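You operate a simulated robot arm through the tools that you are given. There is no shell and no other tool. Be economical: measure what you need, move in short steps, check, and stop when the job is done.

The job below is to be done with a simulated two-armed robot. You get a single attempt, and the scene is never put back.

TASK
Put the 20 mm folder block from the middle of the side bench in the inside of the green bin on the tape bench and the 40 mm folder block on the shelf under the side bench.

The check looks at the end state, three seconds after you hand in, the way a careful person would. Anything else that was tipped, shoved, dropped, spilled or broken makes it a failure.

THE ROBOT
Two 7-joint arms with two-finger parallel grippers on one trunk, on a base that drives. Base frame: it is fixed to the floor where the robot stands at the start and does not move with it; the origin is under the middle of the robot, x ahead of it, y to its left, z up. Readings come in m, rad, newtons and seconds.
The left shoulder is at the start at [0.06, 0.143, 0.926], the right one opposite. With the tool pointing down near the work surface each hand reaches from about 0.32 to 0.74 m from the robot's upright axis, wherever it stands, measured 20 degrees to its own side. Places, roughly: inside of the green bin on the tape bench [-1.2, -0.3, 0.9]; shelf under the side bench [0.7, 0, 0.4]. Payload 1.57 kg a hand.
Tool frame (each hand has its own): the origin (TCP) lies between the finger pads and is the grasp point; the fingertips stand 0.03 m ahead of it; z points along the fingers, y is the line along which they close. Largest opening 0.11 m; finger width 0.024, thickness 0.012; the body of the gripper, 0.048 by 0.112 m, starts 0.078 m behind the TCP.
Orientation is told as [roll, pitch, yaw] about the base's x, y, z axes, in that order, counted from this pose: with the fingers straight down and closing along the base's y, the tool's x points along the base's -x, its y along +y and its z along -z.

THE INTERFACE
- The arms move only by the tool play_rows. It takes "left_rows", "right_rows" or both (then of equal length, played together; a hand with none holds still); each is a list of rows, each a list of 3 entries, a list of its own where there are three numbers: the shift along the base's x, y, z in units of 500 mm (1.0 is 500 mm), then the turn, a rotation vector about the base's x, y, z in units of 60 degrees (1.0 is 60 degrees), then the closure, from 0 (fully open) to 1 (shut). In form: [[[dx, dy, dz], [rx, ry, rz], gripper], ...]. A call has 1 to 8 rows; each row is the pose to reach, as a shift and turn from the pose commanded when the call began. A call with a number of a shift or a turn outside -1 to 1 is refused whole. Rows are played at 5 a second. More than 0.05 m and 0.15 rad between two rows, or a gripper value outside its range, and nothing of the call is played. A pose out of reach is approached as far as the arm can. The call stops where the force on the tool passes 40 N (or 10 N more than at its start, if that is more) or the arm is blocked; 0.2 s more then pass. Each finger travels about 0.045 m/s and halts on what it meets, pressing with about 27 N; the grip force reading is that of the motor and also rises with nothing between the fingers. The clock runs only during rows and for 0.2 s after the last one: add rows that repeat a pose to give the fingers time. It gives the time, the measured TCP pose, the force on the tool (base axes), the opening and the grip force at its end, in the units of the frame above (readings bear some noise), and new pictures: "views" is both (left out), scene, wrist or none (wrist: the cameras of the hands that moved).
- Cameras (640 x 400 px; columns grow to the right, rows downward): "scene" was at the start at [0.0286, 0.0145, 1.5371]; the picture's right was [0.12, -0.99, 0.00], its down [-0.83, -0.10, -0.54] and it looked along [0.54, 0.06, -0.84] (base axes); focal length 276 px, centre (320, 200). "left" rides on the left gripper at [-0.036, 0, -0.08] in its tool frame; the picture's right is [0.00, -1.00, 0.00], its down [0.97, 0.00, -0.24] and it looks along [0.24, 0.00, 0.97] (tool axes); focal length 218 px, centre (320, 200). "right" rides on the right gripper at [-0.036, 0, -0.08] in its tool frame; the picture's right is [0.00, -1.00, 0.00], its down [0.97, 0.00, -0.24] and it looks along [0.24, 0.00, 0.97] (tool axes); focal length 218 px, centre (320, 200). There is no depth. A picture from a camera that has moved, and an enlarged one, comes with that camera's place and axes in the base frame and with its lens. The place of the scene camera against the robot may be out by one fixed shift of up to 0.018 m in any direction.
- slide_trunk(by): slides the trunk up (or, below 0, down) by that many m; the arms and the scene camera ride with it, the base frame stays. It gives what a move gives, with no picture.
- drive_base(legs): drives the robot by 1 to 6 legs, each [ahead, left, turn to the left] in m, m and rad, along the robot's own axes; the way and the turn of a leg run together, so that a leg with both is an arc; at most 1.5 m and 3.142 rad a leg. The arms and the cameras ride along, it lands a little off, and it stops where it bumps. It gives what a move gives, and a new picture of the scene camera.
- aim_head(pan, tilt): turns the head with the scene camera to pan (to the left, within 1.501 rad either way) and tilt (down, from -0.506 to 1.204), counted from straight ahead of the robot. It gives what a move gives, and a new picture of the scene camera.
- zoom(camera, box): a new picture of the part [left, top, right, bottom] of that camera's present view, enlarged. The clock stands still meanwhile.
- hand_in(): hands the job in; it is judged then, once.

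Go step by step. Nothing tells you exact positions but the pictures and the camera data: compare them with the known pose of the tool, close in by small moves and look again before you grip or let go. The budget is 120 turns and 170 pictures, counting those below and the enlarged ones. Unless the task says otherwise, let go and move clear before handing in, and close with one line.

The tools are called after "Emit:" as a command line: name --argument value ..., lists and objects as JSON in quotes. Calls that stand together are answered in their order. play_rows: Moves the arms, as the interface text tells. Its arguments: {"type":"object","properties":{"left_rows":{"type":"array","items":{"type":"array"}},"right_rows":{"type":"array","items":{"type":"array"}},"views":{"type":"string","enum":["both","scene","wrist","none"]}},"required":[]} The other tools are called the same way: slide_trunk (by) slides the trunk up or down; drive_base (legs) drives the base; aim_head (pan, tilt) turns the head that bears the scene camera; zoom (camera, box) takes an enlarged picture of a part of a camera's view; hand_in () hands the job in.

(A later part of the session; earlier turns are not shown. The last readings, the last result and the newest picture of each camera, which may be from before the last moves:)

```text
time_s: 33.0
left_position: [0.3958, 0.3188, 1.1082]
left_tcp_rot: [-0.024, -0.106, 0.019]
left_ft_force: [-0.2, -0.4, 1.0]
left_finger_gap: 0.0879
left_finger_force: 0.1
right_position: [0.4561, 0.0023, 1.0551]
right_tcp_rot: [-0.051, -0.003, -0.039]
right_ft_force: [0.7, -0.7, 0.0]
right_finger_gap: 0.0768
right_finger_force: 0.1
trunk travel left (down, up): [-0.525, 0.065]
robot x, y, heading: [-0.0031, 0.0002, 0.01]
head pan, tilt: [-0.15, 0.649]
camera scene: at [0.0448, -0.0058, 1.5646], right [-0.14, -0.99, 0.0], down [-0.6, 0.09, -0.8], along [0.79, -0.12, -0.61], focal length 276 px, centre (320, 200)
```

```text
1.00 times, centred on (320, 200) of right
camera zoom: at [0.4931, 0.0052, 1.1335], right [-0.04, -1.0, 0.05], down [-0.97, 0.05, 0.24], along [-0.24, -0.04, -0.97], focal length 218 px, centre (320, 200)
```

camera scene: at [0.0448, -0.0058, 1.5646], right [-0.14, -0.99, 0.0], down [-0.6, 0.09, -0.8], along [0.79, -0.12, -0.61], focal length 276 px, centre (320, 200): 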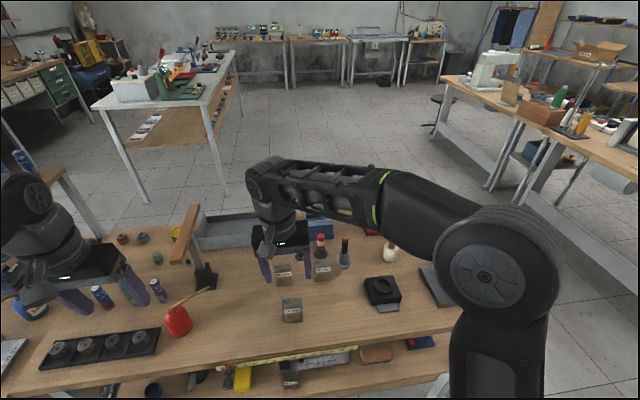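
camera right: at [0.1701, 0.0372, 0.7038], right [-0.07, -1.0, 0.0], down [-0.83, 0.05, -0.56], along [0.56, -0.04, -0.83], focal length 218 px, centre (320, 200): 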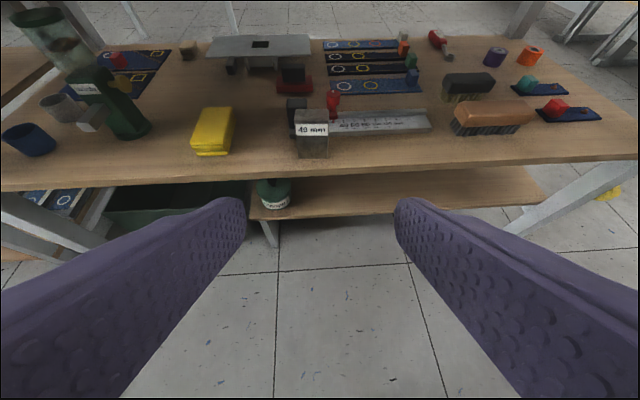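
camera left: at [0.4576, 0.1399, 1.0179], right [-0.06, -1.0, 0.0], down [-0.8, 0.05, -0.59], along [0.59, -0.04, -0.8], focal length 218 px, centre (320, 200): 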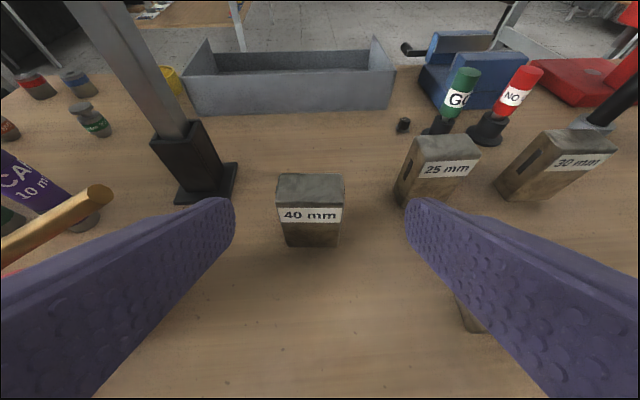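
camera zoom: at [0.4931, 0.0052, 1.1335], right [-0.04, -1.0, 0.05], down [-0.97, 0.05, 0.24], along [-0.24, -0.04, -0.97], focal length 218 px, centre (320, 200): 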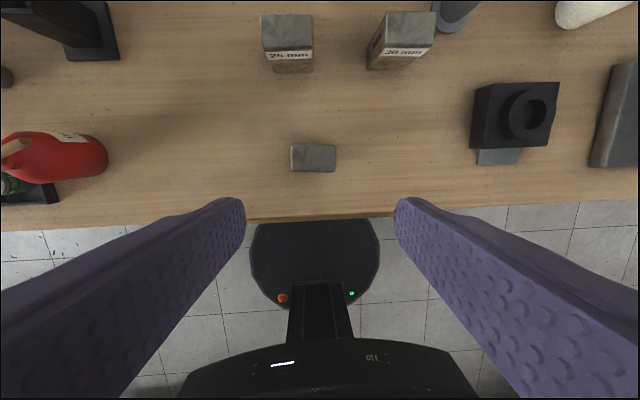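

The 20 mm block is at (0.481, 0.001). I level the tool and come down to just above it.

Emit:
play_rows --right_rows '[[[0.02, 0, -0.08], [0.024, 0, 0], 0.3], [[0.05, -0.002, -0.16], [0.048, 0, 0], 0.3], [[0.05, -0.002, -0.24], [0.048, 0, 0], 0.3], [[0.05, -0.002, -0.24], [0.048, 0, 0], 0.3]]' --views "wrist"

```text
time_s: 34.0
left_position: [0.3937, 0.3202, 1.1098]
left_tcp_rot: [-0.02, -0.104, 0.021]
left_ft_force: [-0.2, -0.2, 0.2]
left_finger_gap: 0.0878
left_finger_force: 0.0
right_position: [0.4795, 0.0005, 0.9326]
right_tcp_rot: [0.001, -0.002, -0.038]
right_ft_force: [0.2, 0.1, 1.3]
right_finger_gap: 0.077
right_finger_force: 0.0
trunk travel left (down, up): [-0.525, 0.065]
robot x, y, heading: [-0.0011, 0.0038, 0.015]
head pan, tilt: [-0.15, 0.649]
camera right: at [0.5163, -0.0007, 1.0122], right [-0.04, -1.0, 0.0], down [-0.97, 0.04, 0.24], along [-0.24, 0.01, -0.97], focal length 218 px, centre (320, 200)
```

right: 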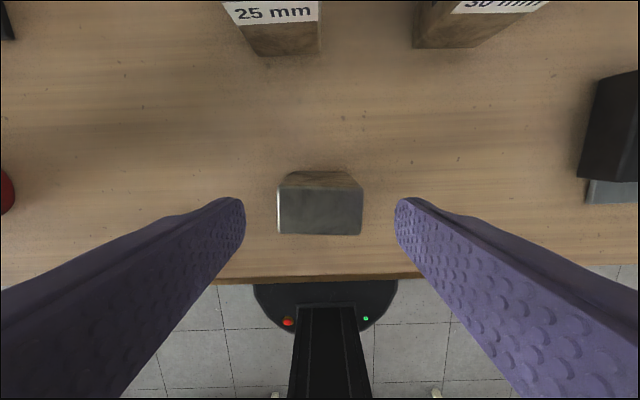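

Well centred. Down to grasp height and close.

Emit:
play_rows --right_rows '[[[0, 0, -0.07], [0, 0, 0], 0.3], [[0, 0, -0.134], [0, 0, 0], 0.3], [[0, 0, -0.134], [0, 0, 0], 0.3], [[0, 0, -0.134], [0, 0, 0], 0.6], [[0, 0, -0.134], [0, 0, 0], 0.8], [[0, 0, -0.134], [0, 0, 0], 0.8], [[0, 0, -0.134], [0, 0, 0], 0.8], [[0, 0, -0.134], [0, 0, 0], 0.8]]' --views "wrist"

```text
time_s: 35.8
left_position: [0.3952, 0.3201, 1.1096]
left_tcp_rot: [-0.022, -0.104, 0.02]
left_ft_force: [-0.3, 0.8, 0.8]
left_finger_gap: 0.0879
left_finger_force: 0.0
right_position: [0.4807, 0.0019, 0.8695]
right_tcp_rot: [0.001, -0.001, -0.04]
right_ft_force: [-0.6, -0.5, -0.1]
right_finger_gap: 0.0498
right_finger_force: 26.3
trunk travel left (down, up): [-0.525, 0.065]
robot x, y, heading: [-0.0027, 0.0052, 0.008]
head pan, tilt: [-0.15, 0.649]
camera right: at [0.5164, 0.0006, 0.9473], right [-0.04, -1.0, 0.0], down [-0.97, 0.04, 0.24], along [-0.24, 0.01, -0.97], focal length 218 px, centre (320, 200)
```

right: 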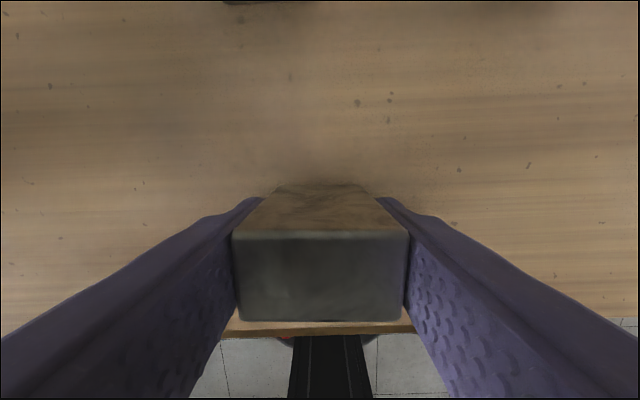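

Gripped at 49.8 mm. I lift it clear, then back away from the bench.

Emit:
play_rows --right_rows '[[[0, 0, 0.08], [0, 0, 0], 0.8], [[0, 0, 0.16], [0, 0, 0], 0.8], [[0, 0, 0.24], [0, 0, 0], 0.8], [[0, 0, 0.32], [0, 0, 0], 0.8], [[-0.05, 0, 0.38], [0, 0, 0], 0.8], [[-0.1, -0.03, 0.44], [0, 0, 0], 0.8]]' --views "wrist"

Emit:
drive_base --legs '[[-0.3, 0, 0]]'

Emit:
aim_head --pan -1.5 --tilt 0.4

Emit:
aim_head --pan 1.5 --tilt 0.4

```text
time_s: 37.2
left_position: [0.3931, 0.3199, 1.1107]
left_tcp_rot: [-0.02, -0.107, 0.019]
left_ft_force: [-0.8, 0.0, 1.0]
left_finger_gap: 0.0883
left_finger_force: 0.0
right_position: [0.4295, -0.0125, 1.0903]
right_tcp_rot: [0.0, 0.0, -0.038]
right_ft_force: [0.3, -0.2, -2.8]
right_finger_gap: 0.0498
right_finger_force: 27.2
trunk travel left (down, up): [-0.525, 0.065]
robot x, y, heading: [-0.0012, 0.0005, 0.007]
head pan, tilt: [-0.15, 0.649]
camera right: at [0.4646, -0.0137, 1.1685], right [-0.04, -1.0, 0.0], down [-0.97, 0.04, 0.24], along [-0.24, 0.01, -0.97], focal length 218 px, centre (320, 200)
```

right: 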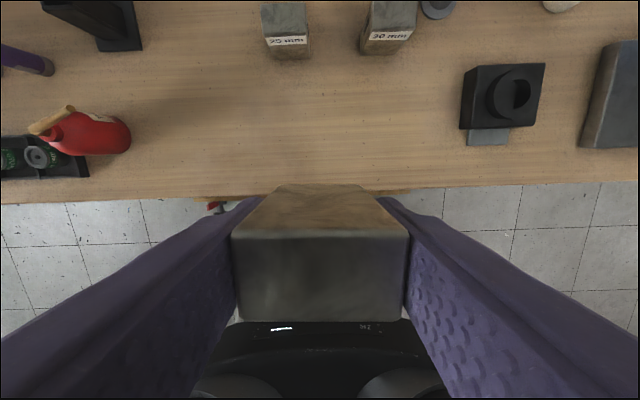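

```text
time_s: 39.2
left_position: [0.0908, 0.3189, 1.1104]
left_tcp_rot: [-0.022, -0.106, 0.024]
left_ft_force: [-0.2, -0.5, -0.4]
left_finger_gap: 0.0878
left_finger_force: 0.0
right_position: [0.126, -0.0117, 1.0893]
right_tcp_rot: [0.003, -0.002, -0.033]
right_ft_force: [-0.6, 0.2, -1.7]
right_finger_gap: 0.0499
right_finger_force: 26.7
trunk travel left (down, up): [-0.525, 0.065]
robot x, y, heading: [-0.3005, -0.0043, 0.01]
head pan, tilt: [-0.15, 0.649]
camera scene: at [-0.2599, -0.0079, 1.5648], right [-0.14, -0.99, 0.0], down [-0.6, 0.08, -0.8], along [0.79, -0.11, -0.6], focal length 276 px, centre (320, 200)
```

scene: 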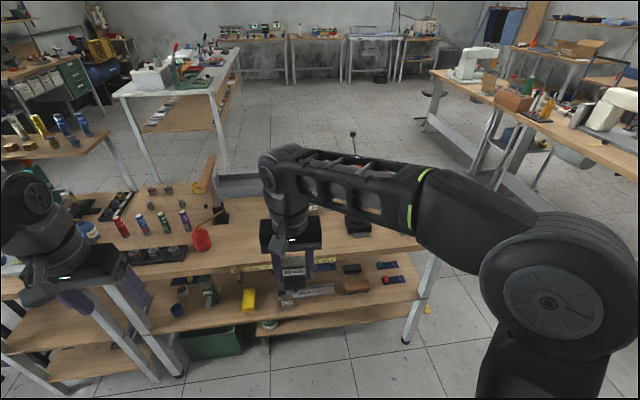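

```text
time_s: 40.7
left_position: [0.0908, 0.3189, 1.1087]
left_tcp_rot: [-0.022, -0.106, 0.024]
left_ft_force: [-0.7, -0.4, -0.5]
left_finger_gap: 0.0878
left_finger_force: 0.1
right_position: [0.1274, -0.0127, 1.0887]
right_tcp_rot: [0.004, -0.001, -0.031]
right_ft_force: [-0.5, -0.7, -1.5]
right_finger_gap: 0.0499
right_finger_force: 27.0
trunk travel left (down, up): [-0.525, 0.065]
robot x, y, heading: [-0.3022, -0.0023, 0.011]
head pan, tilt: [-1.499, 0.4]
camera scene: at [-0.337, -0.088, 1.5872], right [-1.0, -0.08, 0.0], down [-0.03, 0.39, -0.92], along [0.08, -0.92, -0.39], focal length 276 px, centre (320, 200)
```

scene: 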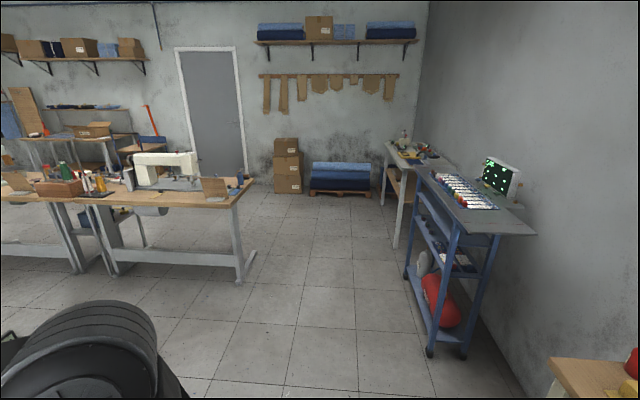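

```text
time_s: 43.3
left_position: [0.0916, 0.3191, 1.11]
left_tcp_rot: [-0.023, -0.105, 0.023]
left_ft_force: [-0.4, -0.3, -0.2]
left_finger_gap: 0.0881
left_finger_force: 0.0
right_position: [0.127, -0.0121, 1.0891]
right_tcp_rot: [0.002, 0.0, -0.032]
right_ft_force: [0.2, 0.3, -2.1]
right_finger_gap: 0.0498
right_finger_force: 27.0
trunk travel left (down, up): [-0.525, 0.065]
robot x, y, heading: [-0.3065, -0.0012, 0.008]
head pan, tilt: [1.499, 0.4]
camera scene: at [-0.3389, 0.0967, 1.5872], right [1.0, -0.06, 0.0], down [-0.02, -0.39, -0.92], along [0.06, 0.92, -0.39], focal length 276 px, centre (320, 200)
```

scene: 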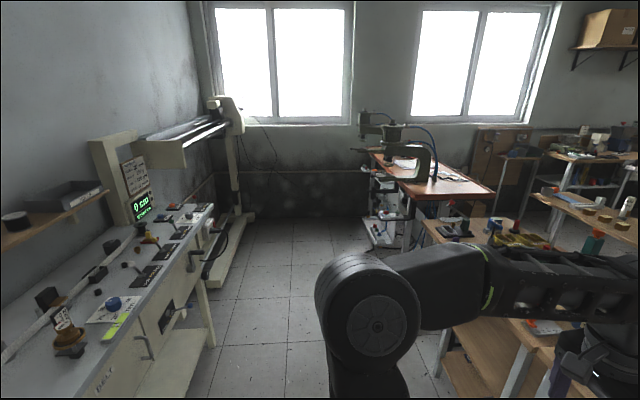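

Both hands are clear. Next I turn around on the spot to face the tape bench and look for the green bin.

Emit:
drive_base --legs '[[0, 0, -1.57], [0, 0, -1.57]]'

Emit:
aim_head --pan 0.0 --tilt 0.6

```text
time_s: 51.4
left_position: [-0.702, -0.3197, 1.1088]
left_tcp_rot: [-0.022, -0.104, -3.124]
left_ft_force: [-0.5, -0.4, -0.1]
left_finger_gap: 0.0881
left_finger_force: 0.1
right_position: [-0.7355, 0.0126, 1.0899]
right_tcp_rot: [0.003, 0.0, 3.102]
right_ft_force: [0.4, 0.2, -2.0]
right_finger_gap: 0.05
right_finger_force: 26.8
trunk travel left (down, up): [-0.525, 0.065]
robot x, y, heading: [-0.307, -0.0051, -3.139]
head pan, tilt: [1.499, 0.4]
camera scene: at [-0.2916, -0.0878, 1.5872], right [-1.0, 0.07, 0.0], down [0.03, 0.39, -0.92], along [-0.06, -0.92, -0.39], focal length 276 px, centre (320, 200)
```

scene: 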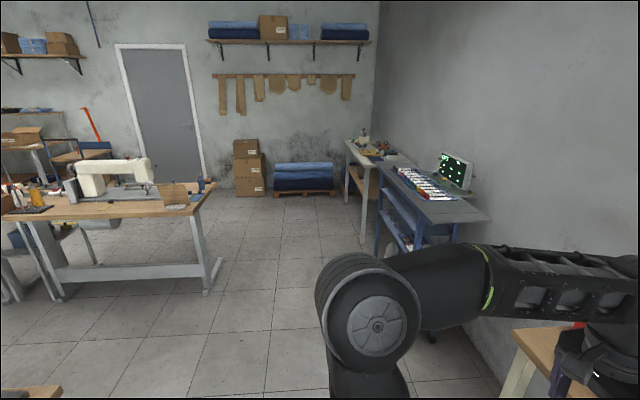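

```text
time_s: 53.0
left_position: [-0.7012, -0.3186, 1.1094]
left_tcp_rot: [-0.025, -0.104, -3.123]
left_ft_force: [-0.1, -0.2, -0.1]
left_finger_gap: 0.088
left_finger_force: 0.1
right_position: [-0.735, 0.0109, 1.0891]
right_tcp_rot: [0.002, 0.0, 3.103]
right_ft_force: [0.3, 0.8, -2.4]
right_finger_gap: 0.0498
right_finger_force: 26.7
trunk travel left (down, up): [-0.525, 0.065]
robot x, y, heading: [-0.3047, -0.0021, -3.138]
head pan, tilt: [0.0, 0.6]
camera scene: at [-0.3736, 0.0042, 1.569], right [0.0, 1.0, 0.0], down [0.56, 0.0, -0.83], along [-0.83, 0.0, -0.56], focal length 276 px, centre (320, 200)
```

scene: 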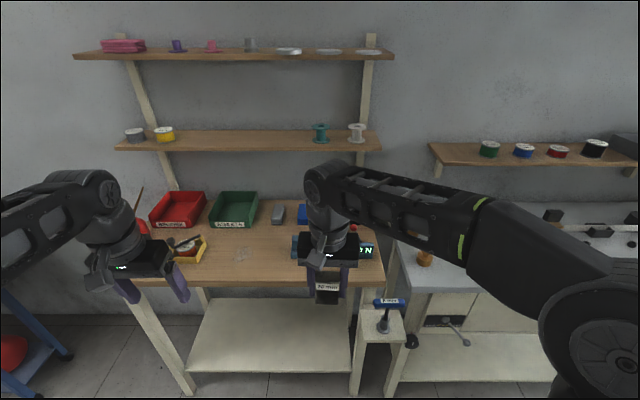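

The green bin is at about (-1.33, -0.37). I zoom to see it, its contents and the wall shelf above.

Emit:
zoom --camera "scene" --box '[110, 120, 390, 300]'

```text
2.22 times, centred on (250, 210) of scene
camera zoom: at [-0.3736, 0.0042, 1.569], right [0.0, 1.0, 0.0], down [0.56, 0.0, -0.83], along [-0.83, 0.0, -0.56], focal length 614 px, centre (476, 178)
```

zoom: 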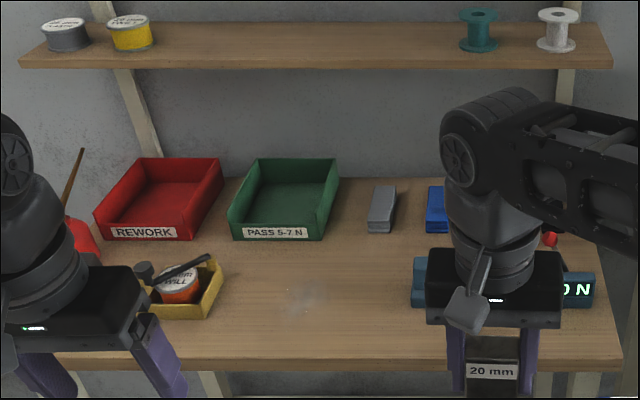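

Green bin (PASS) is empty; it spans about x -1.27 to -1.48 and y -0.46 to -0.28, with a wall shelf above and behind it. I sidestep left and move partway forward, then look again to get parallax.

Emit:
drive_base --legs '[[0, 0.46, 0], [0.18, 0, 0]]'

Emit:
zoom --camera "scene" --box '[160, 80, 480, 280]'

Emit:
zoom --camera "right" --box '[0, 0, 640, 400]'

```text
time_s: 56.9
left_position: [-0.8815, -0.7787, 1.1082]
left_tcp_rot: [-0.024, -0.106, -3.128]
left_ft_force: [0.2, -0.9, -0.3]
left_finger_gap: 0.0881
left_finger_force: 0.0
right_position: [-0.9123, -0.4461, 1.0882]
right_tcp_rot: [0.002, 0.0, 3.097]
right_ft_force: [0.3, 0.4, -1.9]
right_finger_gap: 0.0498
right_finger_force: 26.9
trunk travel left (down, up): [-0.525, 0.065]
robot x, y, heading: [-0.4807, -0.4676, 3.137]
head pan, tilt: [0.0, 0.6]
camera scene: at [-0.5523, -0.4566, 1.5689], right [0.0, 1.0, 0.0], down [0.57, 0.0, -0.82], along [-0.82, 0.0, -0.57], focal length 276 px, centre (320, 200)
```

scene: 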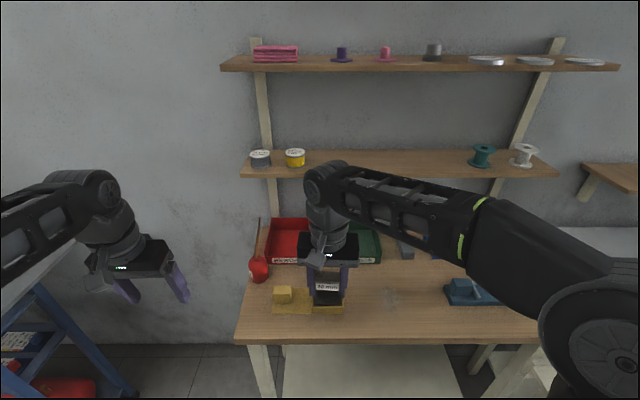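

```text
2.00 times, centred on (320, 180) of scene
camera zoom: at [-0.5523, -0.4566, 1.5689], right [0.0, 1.0, 0.0], down [0.57, 0.0, -0.82], along [-0.82, 0.0, -0.57], focal length 552 px, centre (320, 240)
```

zoom: 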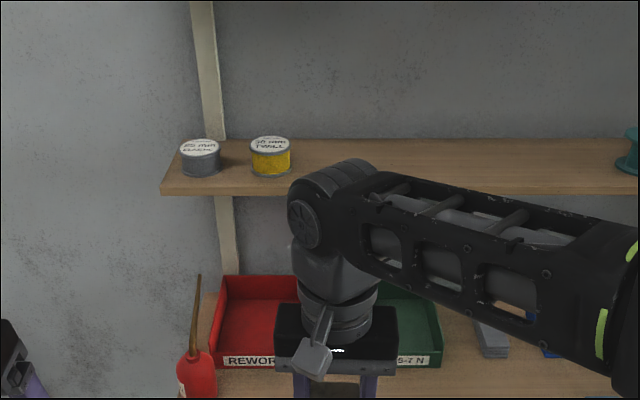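

```text
1.00 times, centred on (320, 200) of right
camera zoom: at [-0.9493, -0.4446, 1.1673], right [0.05, 1.0, 0.0], down [0.97, -0.04, 0.24], along [0.24, -0.01, -0.97], focal length 218 px, centre (320, 200)
```

zoom: 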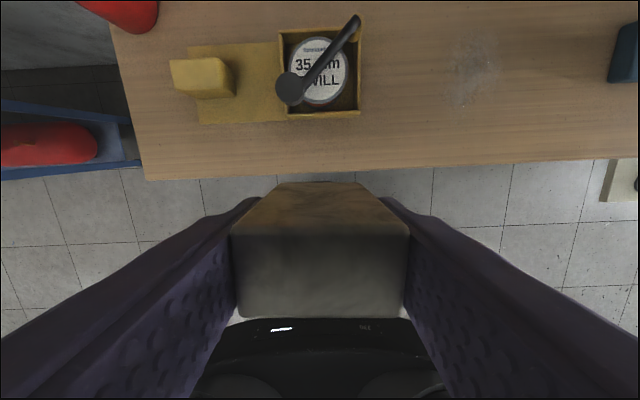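

Two views put the tape bench top at z≈0.90 and the bin at about x -1.18 to -1.36, y -0.41 to -0.25. The wall shelf (front edge x≈-1.21, z≈1.19) overhangs it, so a vertical tool won't fit. I'll set the block down upright on the empty bench spot near (-1.07, -0.28), regrip it tilted, then go in.

Emit:
drive_base --legs '[[0.05, 0, 0]]'

Emit:
play_rows --right_rows '[[[-0.03, 0.08, 0], [0, 0, 0], 0.8], [[-0.07, 0.16, 0], [0, 0, 0], 0.8], [[-0.12, 0.24, 0], [0, 0, 0], 0.8], [[-0.18, 0.3, 0], [0, 0, 0], 0.8], [[-0.21, 0.332, -0.05], [0, 0, 0], 0.8], [[-0.21, 0.332, -0.12], [0, 0, 0], 0.8]]'

```text
time_s: 57.8
left_position: [-0.9303, -0.7784, 1.1089]
left_tcp_rot: [-0.024, -0.102, -3.128]
left_ft_force: [0.1, -0.7, -0.7]
left_finger_gap: 0.0877
left_finger_force: 0.1
right_position: [-0.9637, -0.4467, 1.0882]
right_tcp_rot: [0.001, 0.001, 3.097]
right_ft_force: [-0.6, 0.3, -2.4]
right_finger_gap: 0.0498
right_finger_force: 27.3
trunk travel left (down, up): [-0.525, 0.065]
robot x, y, heading: [-0.5309, -0.4628, 3.142]
head pan, tilt: [0.0, 0.6]
camera scene: at [-0.6023, -0.4565, 1.5688], right [0.0, 1.0, 0.0], down [0.57, 0.0, -0.82], along [-0.82, 0.0, -0.57], focal length 276 px, centre (320, 200)
```

scene: 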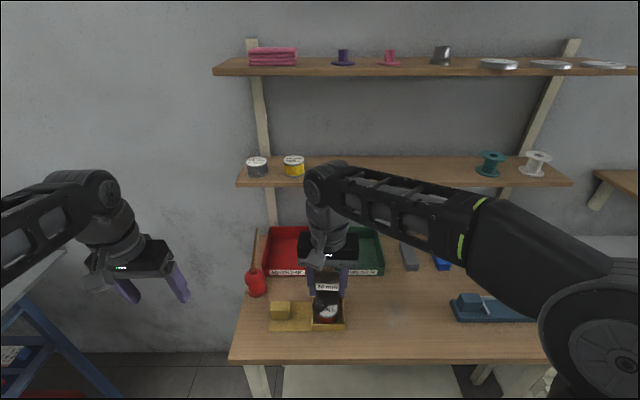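

```text
time_s: 59.2
left_position: [-0.9288, -0.7789, 1.109]
left_tcp_rot: [-0.023, -0.104, -3.129]
left_ft_force: [0.3, -0.4, -0.6]
left_finger_gap: 0.0878
left_finger_force: 0.0
right_position: [-1.0666, -0.2811, 1.0274]
right_tcp_rot: [0.003, -0.001, 3.097]
right_ft_force: [-0.6, 0.2, -2.5]
right_finger_gap: 0.0497
right_finger_force: 27.4
trunk travel left (down, up): [-0.525, 0.065]
robot x, y, heading: [-0.5316, -0.46, 3.142]
head pan, tilt: [0.0, 0.6]
camera scene: at [-0.6001, -0.4565, 1.569], right [0.0, 1.0, 0.0], down [0.57, 0.0, -0.82], along [-0.82, 0.0, -0.57], focal length 276 px, centre (320, 200)
camera right: at [-1.1024, -0.2799, 1.1066], right [0.05, 1.0, 0.0], down [0.97, -0.04, 0.24], along [0.24, -0.01, -0.97], focal length 218 px, centre (320, 200)
```

scene: 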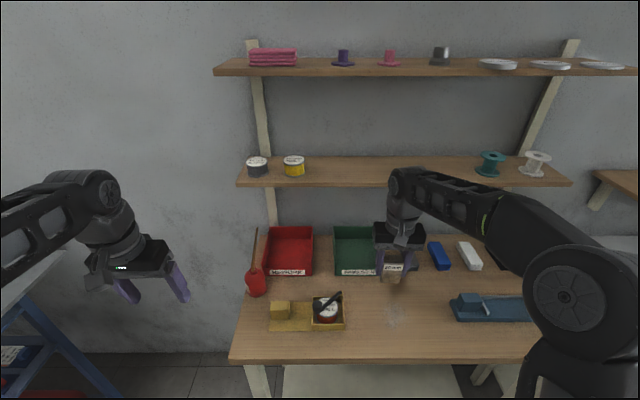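
right: 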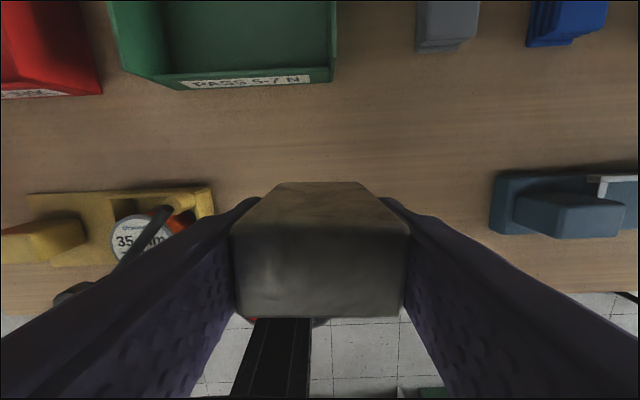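

The spot is clear beneath. I lower the block toward the bench with small final steps.

Emit:
play_rows --right_rows '[[[0, 0.02, -0.06], [0, 0, 0], 0.8], [[0, 0.02, -0.11], [0, 0, 0], 0.8], [[0, 0.02, -0.13], [0, 0, 0], 0.8], [[0, 0.02, -0.13], [0, 0, 0], 0.8]]' --views "none"

Emit:
play_rows --right_rows '[[[0, 0, -0.006], [0, 0, 0], 0.8], [[0, 0, -0.012], [0, 0, 0], 0.8], [[0, 0, -0.012], [0, 0, 0], 0.8]]' --views "scene"

```text
time_s: 60.2
left_position: [-0.9292, -0.7775, 1.1091]
left_tcp_rot: [-0.024, -0.105, -3.129]
left_ft_force: [-0.6, -0.7, -1.1]
left_finger_gap: 0.0877
left_finger_force: 0.1
right_position: [-1.066, -0.2717, 0.9634]
right_tcp_rot: [0.002, 0.001, 3.097]
right_ft_force: [0.2, -1.0, -2.0]
right_finger_gap: 0.0498
right_finger_force: 27.3
trunk travel left (down, up): [-0.525, 0.065]
robot x, y, heading: [-0.5274, -0.4654, 3.144]
head pan, tilt: [0.0, 0.6]
```

```text
time_s: 61.0
left_position: [-0.9293, -0.7778, 1.1094]
left_tcp_rot: [-0.023, -0.105, -3.131]
left_ft_force: [0.6, 0.1, -1.0]
left_finger_gap: 0.0877
left_finger_force: 0.1
right_position: [-1.0667, -0.2708, 0.9567]
right_tcp_rot: [0.002, 0.002, 3.097]
right_ft_force: [-0.5, 0.7, -2.4]
right_finger_gap: 0.0499
right_finger_force: 27.2
trunk travel left (down, up): [-0.525, 0.065]
robot x, y, heading: [-0.533, -0.4637, 3.141]
head pan, tilt: [0.0, 0.6]
camera scene: at [-0.5998, -0.4564, 1.569], right [0.0, 1.0, 0.0], down [0.57, 0.0, -0.82], along [-0.82, 0.0, -0.57], focal length 276 px, centre (320, 200)
```

scene: 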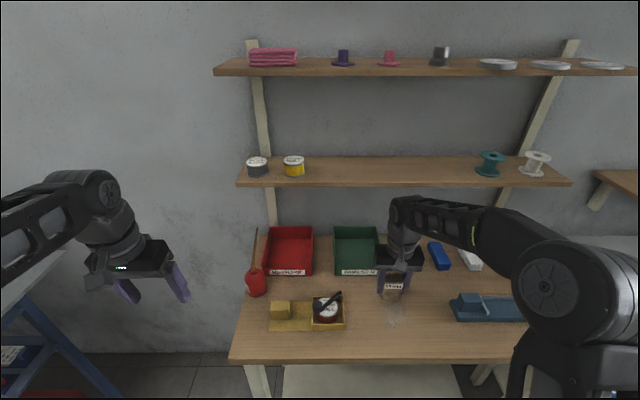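

Emit:
play_rows --right_rows '[[[0, 0, -0.008], [0, 0, 0], 0.8], [[0, 0, -0.008], [0, 0, 0], 0.8]]' --views "none"

Emit:
play_rows --right_rows '[[[0, 0, -0.006], [0, 0, 0], 0.8], [[0, 0, -0.006], [0, 0, 0], 0.8]]' --views "none"

```text
time_s: 61.6
left_position: [-0.9291, -0.7788, 1.1091]
left_tcp_rot: [-0.023, -0.104, -3.127]
left_ft_force: [0.9, 0.1, -0.1]
left_finger_gap: 0.0882
left_finger_force: 0.1
right_position: [-1.066, -0.2699, 0.953]
right_tcp_rot: [0.003, -0.001, 3.099]
right_ft_force: [-1.1, -1.3, -1.7]
right_finger_gap: 0.0498
right_finger_force: 27.0
trunk travel left (down, up): [-0.525, 0.065]
robot x, y, heading: [-0.529, -0.463, 3.142]
head pan, tilt: [0.0, 0.6]
```

```text
time_s: 62.2
left_position: [-0.9294, -0.7782, 1.1093]
left_tcp_rot: [-0.022, -0.105, -3.13]
left_ft_force: [-0.5, 0.6, -0.5]
left_finger_gap: 0.088
left_finger_force: 0.1
right_position: [-1.0668, -0.2707, 0.95]
right_tcp_rot: [0.003, 0.0, 3.097]
right_ft_force: [-0.2, 0.3, -2.3]
right_finger_gap: 0.05
right_finger_force: 27.0
trunk travel left (down, up): [-0.525, 0.065]
robot x, y, heading: [-0.5338, -0.465, 3.144]
head pan, tilt: [0.0, 0.6]
```

No contact yet at 0.950 (the load is still hanging). Continuing in 3 mm steps.

Emit:
play_rows --right_rows '[[[0, 0, -0.006], [0, 0, 0], 0.8], [[0, 0, -0.006], [0, 0, 0], 0.8]]' --views "none"

Emit:
play_rows --right_rows '[[[0, 0, -0.006], [0, 0, 0], 0.8], [[0, 0, -0.006], [0, 0, 0], 0.8]]' --views "wrist"

```text
time_s: 62.8
left_position: [-0.9295, -0.7782, 1.1086]
left_tcp_rot: [-0.024, -0.104, -3.13]
left_ft_force: [-0.1, 0.6, 0.1]
left_finger_gap: 0.088
left_finger_force: 0.1
right_position: [-1.066, -0.2716, 0.9458]
right_tcp_rot: [0.002, 0.0, 3.095]
right_ft_force: [-0.2, 0.2, -2.0]
right_finger_gap: 0.0499
right_finger_force: 27.4
trunk travel left (down, up): [-0.525, 0.065]
robot x, y, heading: [-0.5278, -0.4609, 3.134]
head pan, tilt: [0.0, 0.6]
```

```text
time_s: 63.4
left_position: [-0.93, -0.7798, 1.1101]
left_tcp_rot: [-0.023, -0.105, -3.129]
left_ft_force: [-0.3, 1.3, 0.5]
left_finger_gap: 0.0883
left_finger_force: 0.1
right_position: [-1.0668, -0.2708, 0.9453]
right_tcp_rot: [0.003, 0.001, 3.097]
right_ft_force: [0.6, -0.2, -2.5]
right_finger_gap: 0.0499
right_finger_force: 26.6
trunk travel left (down, up): [-0.525, 0.065]
robot x, y, heading: [-0.5289, -0.4622, 3.138]
head pan, tilt: [0.0, 0.6]
camera right: at [-1.1022, -0.2686, 1.0233], right [0.05, 1.0, 0.0], down [0.97, -0.04, 0.24], along [0.24, -0.01, -0.97], focal length 218 px, centre (320, 200)
```

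right: 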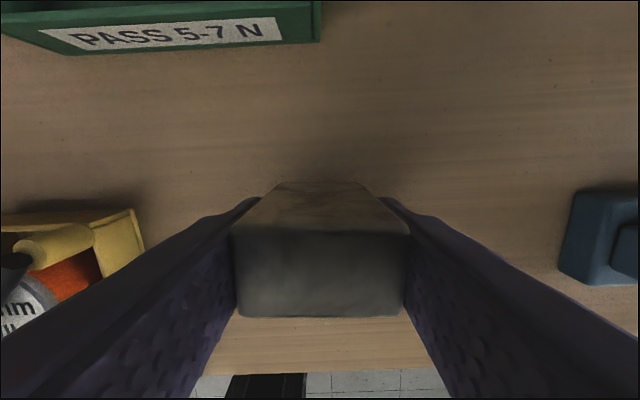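

Still hanging; the bench looks closer to z 0.88. I keep stepping down.

Emit:
play_rows --right_rows '[[[0, 0, -0.008], [0, 0, 0], 0.8], [[0, 0, -0.012], [0, 0, 0], 0.8], [[0, 0, -0.012], [0, 0, 0], 0.8]]' --views "none"

Emit:
play_rows --right_rows '[[[0, 0, -0.006], [0, 0, 0], 0.8], [[0, 0, -0.006], [0, 0, 0], 0.8]]' --views "none"

Emit:
play_rows --right_rows '[[[0, 0, -0.006], [0, 0, 0], 0.8], [[0, 0, -0.006], [0, 0, 0], 0.8]]' --views "none"

```text
time_s: 64.2
left_position: [-0.9296, -0.7791, 1.1094]
left_tcp_rot: [-0.022, -0.103, -3.13]
left_ft_force: [0.2, -0.1, 0.3]
left_finger_gap: 0.0882
left_finger_force: 0.0
right_position: [-1.0665, -0.2704, 0.9386]
right_tcp_rot: [0.002, 0.0, 3.098]
right_ft_force: [0.8, 0.6, -2.5]
right_finger_gap: 0.0498
right_finger_force: 27.5
trunk travel left (down, up): [-0.525, 0.065]
robot x, y, heading: [-0.5279, -0.4625, 3.14]
head pan, tilt: [0.0, 0.6]
```

```text
time_s: 64.8
left_position: [-0.93, -0.7798, 1.1096]
left_tcp_rot: [-0.023, -0.106, -3.13]
left_ft_force: [-0.3, 0.4, 1.0]
left_finger_gap: 0.088
left_finger_force: 0.0
right_position: [-1.0663, -0.2708, 0.9359]
right_tcp_rot: [0.001, 0.001, 3.093]
right_ft_force: [0.2, -0.2, -2.2]
right_finger_gap: 0.0499
right_finger_force: 27.1
trunk travel left (down, up): [-0.525, 0.065]
robot x, y, heading: [-0.533, -0.4587, 3.141]
head pan, tilt: [0.0, 0.6]
```

```text
time_s: 65.4
left_position: [-0.9297, -0.7794, 1.1086]
left_tcp_rot: [-0.024, -0.104, -3.129]
left_ft_force: [0.5, 0.4, 1.0]
left_finger_gap: 0.0881
left_finger_force: 0.0
right_position: [-1.0669, -0.2703, 0.9321]
right_tcp_rot: [0.001, 0.001, 3.095]
right_ft_force: [0.2, -0.2, -3.2]
right_finger_gap: 0.0497
right_finger_force: 27.5
trunk travel left (down, up): [-0.525, 0.065]
robot x, y, heading: [-0.5337, -0.4616, 3.143]
head pan, tilt: [0.0, 0.6]
```

Emit:
play_rows --right_rows '[[[0, 0, -0.008], [0, 0, 0], 0.8], [[0, 0, -0.008], [0, 0, 0], 0.8]]' --views "none"

Emit:
play_rows --right_rows '[[[0, 0, -0.006], [0, 0, 0], 0.8], [[0, 0, -0.006], [0, 0, 0], 0.8]]' --views "none"

Emit:
play_rows --right_rows '[[[0, 0, -0.006], [0, 0, 0], 0.8], [[0, 0, -0.006], [0, 0, 0], 0.8]]' --views "wrist"

```text
time_s: 66.0
left_position: [-0.9297, -0.7786, 1.1103]
left_tcp_rot: [-0.024, -0.104, -3.131]
left_ft_force: [0.0, -0.7, 1.2]
left_finger_gap: 0.0879
left_finger_force: 0.1
right_position: [-1.0677, -0.27, 0.9287]
right_tcp_rot: [0.001, 0.0, 3.095]
right_ft_force: [0.7, 0.0, -1.8]
right_finger_gap: 0.0498
right_finger_force: 27.2
trunk travel left (down, up): [-0.525, 0.065]
robot x, y, heading: [-0.525, -0.4646, 3.142]
head pan, tilt: [0.0, 0.6]
```

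```text
time_s: 66.6
left_position: [-0.9279, -0.7781, 1.1098]
left_tcp_rot: [-0.023, -0.106, -3.129]
left_ft_force: [0.1, 0.2, 0.0]
left_finger_gap: 0.0877
left_finger_force: 0.0
right_position: [-1.0669, -0.2702, 0.9273]
right_tcp_rot: [0.001, -0.005, 3.094]
right_ft_force: [-0.3, 2.9, 18.8]
right_finger_gap: 0.0498
right_finger_force: 26.9
trunk travel left (down, up): [-0.525, 0.065]
robot x, y, heading: [-0.5347, -0.4654, 3.141]
head pan, tilt: [0.0, 0.6]
```

```text
time_s: 67.2
left_position: [-0.9287, -0.7785, 1.109]
left_tcp_rot: [-0.023, -0.106, -3.13]
left_ft_force: [-0.7, 0.2, -0.5]
left_finger_gap: 0.0879
left_finger_force: 0.0
right_position: [-1.0664, -0.2701, 0.9246]
right_tcp_rot: [0.002, -0.004, 3.095]
right_ft_force: [-2.0, 3.8, 19.0]
right_finger_gap: 0.0499
right_finger_force: 27.0
trunk travel left (down, up): [-0.525, 0.065]
robot x, y, heading: [-0.5311, -0.4663, 3.138]
head pan, tilt: [0.0, 0.6]
camera right: at [-1.1023, -0.2684, 1.0029], right [0.05, 1.0, 0.0], down [0.97, -0.04, 0.24], along [0.24, -0.01, -0.97], focal length 218 px, centre (320, 200)
```

right: 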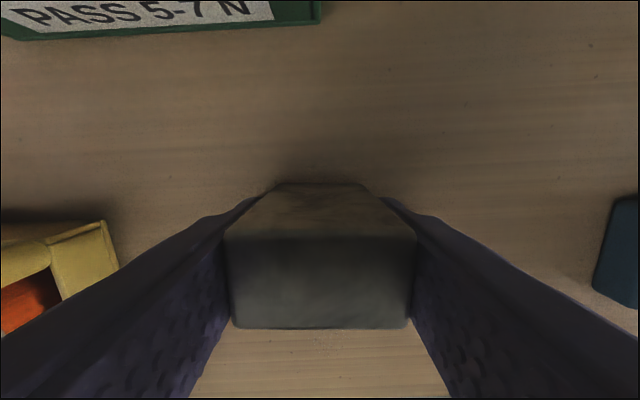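

Contact: bench top at z≈0.878. I relieve the push, open and look.

Emit:
play_rows --right_rows '[[[0, 0, 0.004], [0, 0, 0], 0.8], [[0, 0, 0.004], [0, 0, 0], 0.5], [[0, 0, 0.004], [0, 0, 0], 0.4], [[0, 0, 0.004], [0, 0, 0], 0.3], [[0, 0, 0.004], [0, 0, 0], 0.3]]' --views "none"

Emit:
play_rows --right_rows '[[[0, 0, 0.07], [0, 0, 0], 0.3], [[0, 0, 0.15], [0, 0, 0], 0.3], [[0.03, 0, 0.2], [0, 0, 0], 0.3]]'

```text
time_s: 68.4
left_position: [-0.9299, -0.7792, 1.1096]
left_tcp_rot: [-0.021, -0.104, -3.129]
left_ft_force: [0.1, 0.2, 0.6]
left_finger_gap: 0.088
left_finger_force: 0.1
right_position: [-1.067, -0.2696, 0.9251]
right_tcp_rot: [0.002, 0.0, 3.097]
right_ft_force: [0.3, 0.6, -0.5]
right_finger_gap: 0.0768
right_finger_force: 0.1
trunk travel left (down, up): [-0.525, 0.065]
robot x, y, heading: [-0.5288, -0.4633, 3.139]
head pan, tilt: [0.0, 0.6]
```

```text
time_s: 69.2
left_position: [-0.9285, -0.7782, 1.1086]
left_tcp_rot: [-0.024, -0.106, -3.129]
left_ft_force: [-0.1, 0.6, 0.3]
left_finger_gap: 0.0881
left_finger_force: 0.0
right_position: [-1.0502, -0.2695, 1.0238]
right_tcp_rot: [0.001, 0.001, 3.095]
right_ft_force: [0.6, 0.0, -1.3]
right_finger_gap: 0.0769
right_finger_force: 0.1
trunk travel left (down, up): [-0.525, 0.065]
robot x, y, heading: [-0.5272, -0.4624, 3.139]
head pan, tilt: [0.0, 0.6]
camera scene: at [-0.5988, -0.4564, 1.569], right [0.0, 1.0, 0.0], down [0.56, 0.0, -0.83], along [-0.83, 0.0, -0.56], focal length 276 px, centre (320, 200)
camera right: at [-1.087, -0.2674, 1.1029], right [0.05, 1.0, 0.0], down [0.97, -0.04, 0.24], along [0.24, -0.01, -0.97], focal length 218 px, centre (320, 200)
```

scene: 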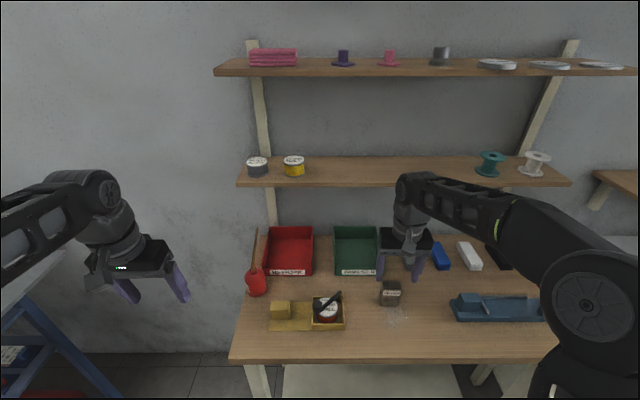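
right: 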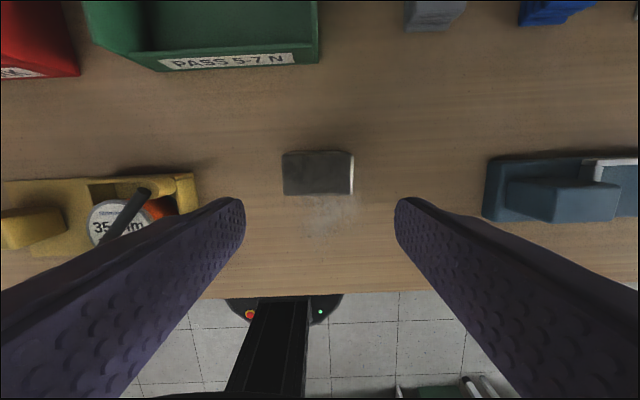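

The block stands at about (-1.067, -0.270). I back the base up 0.12 m for room and tilt the right tool forward.

Emit:
drive_base --legs '[[-0.12, 0, 0]]'

Emit:
play_rows --right_rows '[[[0, 0, 0.02], [0, 0.12, 0], 0.3], [[0, 0, 0.03], [0, 0.24, 0], 0.3], [[0, 0, 0.03], [0, 0.36, 0], 0.3], [[0, 0, 0.03], [0, 0.48, 0], 0.3], [[0, 0, 0.02], [0, 0.6, 0], 0.3], [[0, 0, 0.01], [0, 0.72, 0], 0.3], [[0, 0, 0], [0, 0.84, 0], 0.3]]' --views "wrist"

```text
time_s: 70.4
left_position: [-0.8094, -0.7798, 1.1106]
left_tcp_rot: [-0.022, -0.107, -3.129]
left_ft_force: [0.5, -0.3, -0.3]
left_finger_gap: 0.088
left_finger_force: 0.0
right_position: [-0.9326, -0.2695, 1.0251]
right_tcp_rot: [0.001, -0.001, 3.095]
right_ft_force: [-0.1, 0.4, 0.4]
right_finger_gap: 0.0771
right_finger_force: 0.0
trunk travel left (down, up): [-0.525, 0.065]
robot x, y, heading: [-0.4125, -0.4588, 3.14]
head pan, tilt: [0.0, 0.6]
camera scene: at [-0.4795, -0.4567, 1.5691], right [0.0, 1.0, 0.0], down [0.56, 0.0, -0.83], along [-0.83, 0.0, -0.56], focal length 276 px, centre (320, 200)
```

scene: 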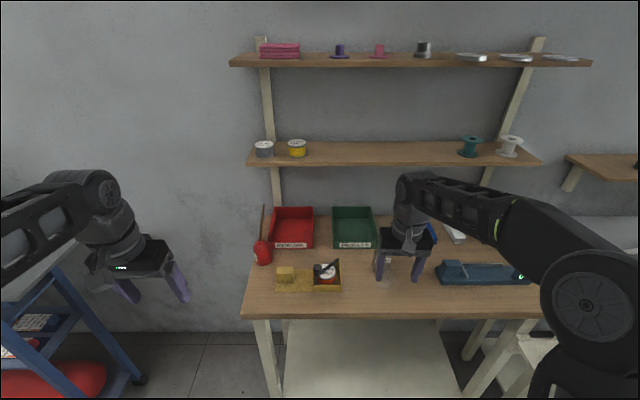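

```text
time_s: 72.0
left_position: [-0.8109, -0.7791, 1.1099]
left_tcp_rot: [-0.022, -0.105, -3.128]
left_ft_force: [0.1, 0.9, 0.7]
left_finger_gap: 0.0881
left_finger_force: 0.1
right_position: [-0.9338, -0.2699, 1.0233]
right_tcp_rot: [0.06, -0.877, 3.067]
right_ft_force: [0.8, -0.6, 0.2]
right_finger_gap: 0.077
right_finger_force: 0.1
trunk travel left (down, up): [-0.525, 0.065]
robot x, y, heading: [-0.4113, -0.4653, 3.138]
head pan, tilt: [0.0, 0.6]
camera right: at [-0.8947, -0.2676, 1.1009], right [0.03, 1.0, -0.04], down [0.8, -0.04, -0.59], along [-0.59, -0.01, -0.8], focal length 218 px, centre (320, 200)
```

right: 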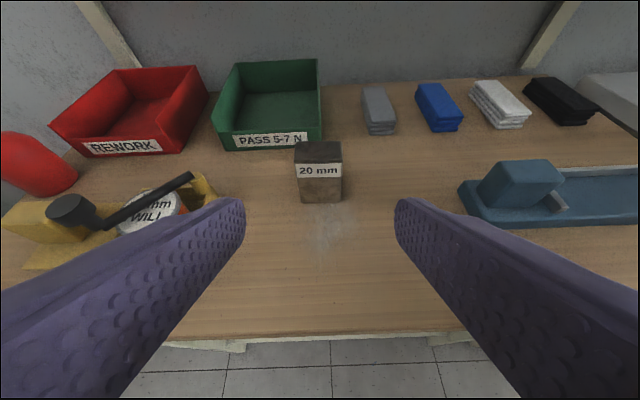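

The block and bin are in clear view. I fix the small roll and move to the standoff on the approach line.

Emit:
play_rows --right_rows '[[[-0.055, -0.004, -0.038], [0.018, 0, -0.008], 0.3], [[-0.11, -0.008, -0.076], [0.037, -0.003, -0.016], 0.3], [[-0.11, -0.008, -0.076], [0.037, -0.003, -0.016], 0.3]]' --views "wrist"

```text
time_s: 72.8
left_position: [-0.8107, -0.7793, 1.1103]
left_tcp_rot: [-0.021, -0.106, -3.129]
left_ft_force: [0.0, -0.4, -0.1]
left_finger_gap: 0.0881
left_finger_force: 0.0
right_position: [-0.9874, -0.273, 0.9846]
right_tcp_rot: [-0.002, -0.877, 3.1]
right_ft_force: [-0.3, 0.7, 0.1]
right_finger_gap: 0.0772
right_finger_force: 0.0
trunk travel left (down, up): [-0.525, 0.065]
robot x, y, heading: [-0.4105, -0.4622, 3.143]
head pan, tilt: [0.0, 0.6]
camera right: at [-0.949, -0.2746, 1.063], right [0.05, 1.0, 0.0], down [0.8, -0.04, -0.59], along [-0.59, 0.03, -0.8], focal length 218 px, centre (320, 200)
```

right: 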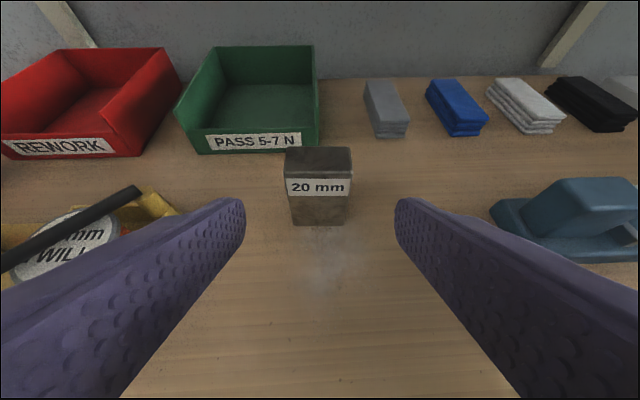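

Centred. I move in along the axis and grip.

Emit:
play_rows --right_rows '[[[-0.06, 0.003, -0.05], [0, 0, 0], 0.3], [[-0.12, 0.005, -0.1], [0, 0, 0], 0.3], [[-0.157, 0.006, -0.127], [0, 0, 0], 0.3], [[-0.157, 0.006, -0.127], [0, 0, 0], 0.3]]' --views "wrist"

```text
time_s: 73.8
left_position: [-0.8102, -0.7796, 1.1097]
left_tcp_rot: [-0.024, -0.105, -3.131]
left_ft_force: [0.0, 0.3, -0.1]
left_finger_gap: 0.0878
left_finger_force: 0.2
right_position: [-1.0654, -0.2689, 0.9214]
right_tcp_rot: [-0.003, -0.878, 3.1]
right_ft_force: [0.4, 0.4, 0.7]
right_finger_gap: 0.0769
right_finger_force: 0.0
trunk travel left (down, up): [-0.525, 0.065]
robot x, y, heading: [-0.4136, -0.4593, 3.138]
head pan, tilt: [0.0, 0.6]
camera right: at [-1.0271, -0.2705, 0.9993], right [0.05, 1.0, 0.0], down [0.8, -0.04, -0.59], along [-0.59, 0.03, -0.8], focal length 218 px, centre (320, 200)
```

right: 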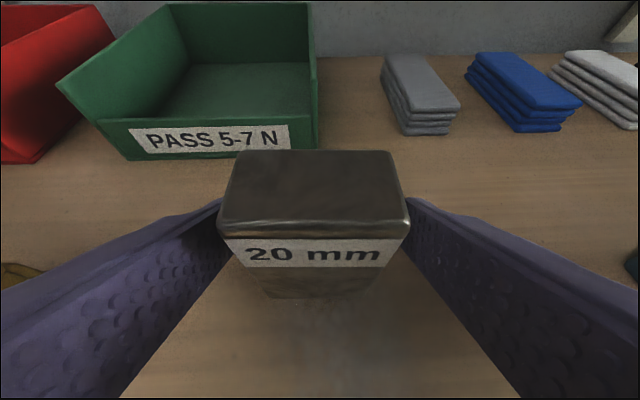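

Emit:
play_rows --right_rows '[[[0, 0, 0], [0, 0, 0], 0.5], [[0, 0, 0], [0, 0, 0], 0.8], [[0, 0, 0], [0, 0, 0], 0.8], [[0, 0, 0], [0, 0, 0], 0.8], [[0, 0, 0], [0, 0, 0], 0.8]]' --views "none"

Emit:
play_rows --right_rows '[[[0, 0, 0.06], [0, 0, 0], 0.8], [[0.03, -0.03, 0.13], [0, 0, 0], 0.8], [[0.06, -0.06, 0.2], [0, 0, 0], 0.8], [[0.06, -0.12, 0.2], [0, 0, 0], 0.8]]'

```text
time_s: 75.0
left_position: [-0.8114, -0.7792, 1.1098]
left_tcp_rot: [-0.022, -0.106, -3.13]
left_ft_force: [0.3, 0.7, 0.4]
left_finger_gap: 0.088
left_finger_force: 0.1
right_position: [-1.065, -0.2699, 0.9223]
right_tcp_rot: [-0.004, -0.878, 3.099]
right_ft_force: [1.4, -0.8, -0.4]
right_finger_gap: 0.0496
right_finger_force: 26.7
trunk travel left (down, up): [-0.525, 0.065]
robot x, y, heading: [-0.4141, -0.4627, 3.143]
head pan, tilt: [0.0, 0.6]
```

```text
time_s: 76.0
left_position: [-0.8118, -0.7796, 1.1075]
left_tcp_rot: [-0.023, -0.105, -3.129]
left_ft_force: [-0.1, -0.8, 0.7]
left_finger_gap: 0.0878
left_finger_force: 0.1
right_position: [-1.0376, -0.3314, 1.0207]
right_tcp_rot: [-0.005, -0.879, 3.098]
right_ft_force: [-0.7, -0.7, -2.7]
right_finger_gap: 0.0496
right_finger_force: 27.0
trunk travel left (down, up): [-0.525, 0.065]
robot x, y, heading: [-0.4092, -0.4607, 3.134]
head pan, tilt: [0.0, 0.6]
camera scene: at [-0.4826, -0.4576, 1.5689], right [0.0, 1.0, 0.0], down [0.57, 0.0, -0.82], along [-0.82, 0.0, -0.57], focal length 276 px, centre (320, 200)
camera right: at [-0.9995, -0.3333, 1.0984], right [0.05, 1.0, 0.0], down [0.81, -0.04, -0.59], along [-0.59, 0.03, -0.81], focal length 218 px, centre (320, 200)
```

scene: 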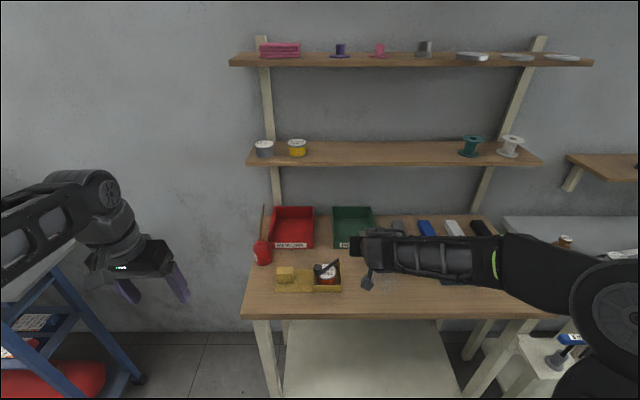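
right: 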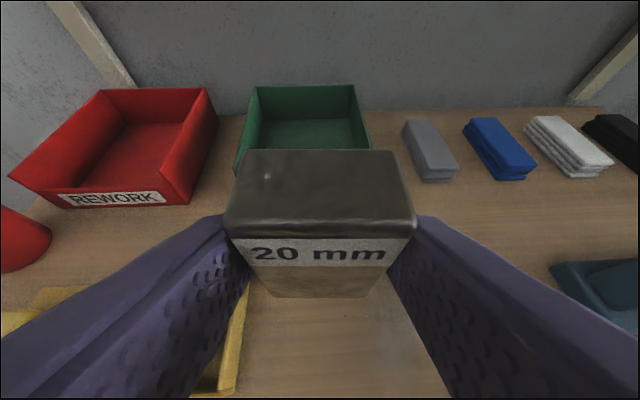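

Regripped upright with the tilted tool. The bin floor is about x -1.165 to -1.326, y -0.42 to -0.27, and its front rim is at z≈0.915. I drive 0.12 m forward, with the hand staying below the wall shelf.

Emit:
drive_base --legs '[[0.12, 0, 0]]'

Emit:
zoom --camera "right" --box '[0, 0, 640, 400]'

```text
time_s: 77.3
left_position: [-0.9366, -0.7781, 1.1084]
left_tcp_rot: [-0.023, -0.102, -3.129]
left_ft_force: [0.5, -0.3, -0.6]
left_finger_gap: 0.088
left_finger_force: 0.0
right_position: [-1.1625, -0.3317, 1.0193]
right_tcp_rot: [-0.004, -0.876, 3.101]
right_ft_force: [0.3, 1.0, -2.0]
right_finger_gap: 0.0499
right_finger_force: 26.5
trunk travel left (down, up): [-0.525, 0.065]
robot x, y, heading: [-0.5327, -0.4657, 3.136]
head pan, tilt: [0.0, 0.6]
camera scene: at [-0.607, -0.4565, 1.5689], right [0.0, 1.0, 0.0], down [0.57, 0.0, -0.82], along [-0.82, 0.0, -0.57], focal length 276 px, centre (320, 200)
```

scene: 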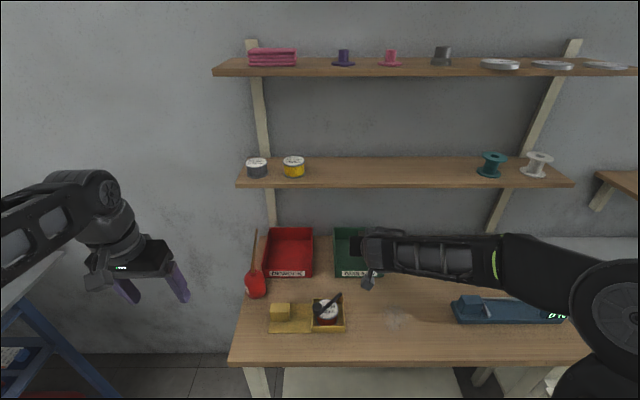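

```text
1.00 times, centred on (320, 200) of right
camera zoom: at [-1.1238, -0.3327, 1.0978], right [0.04, 1.0, 0.0], down [0.81, -0.03, -0.59], along [-0.59, 0.03, -0.81], focal length 218 px, centre (320, 200)
```

zoom: 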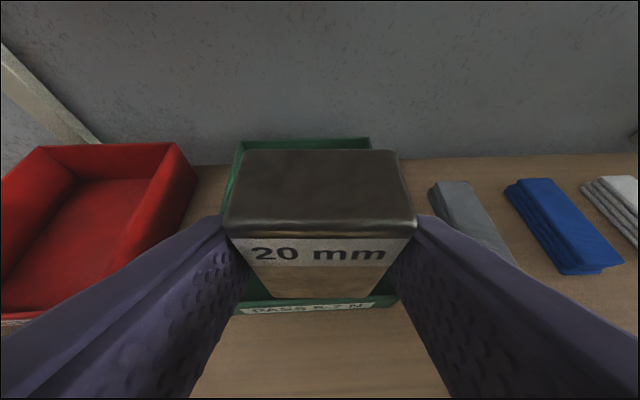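

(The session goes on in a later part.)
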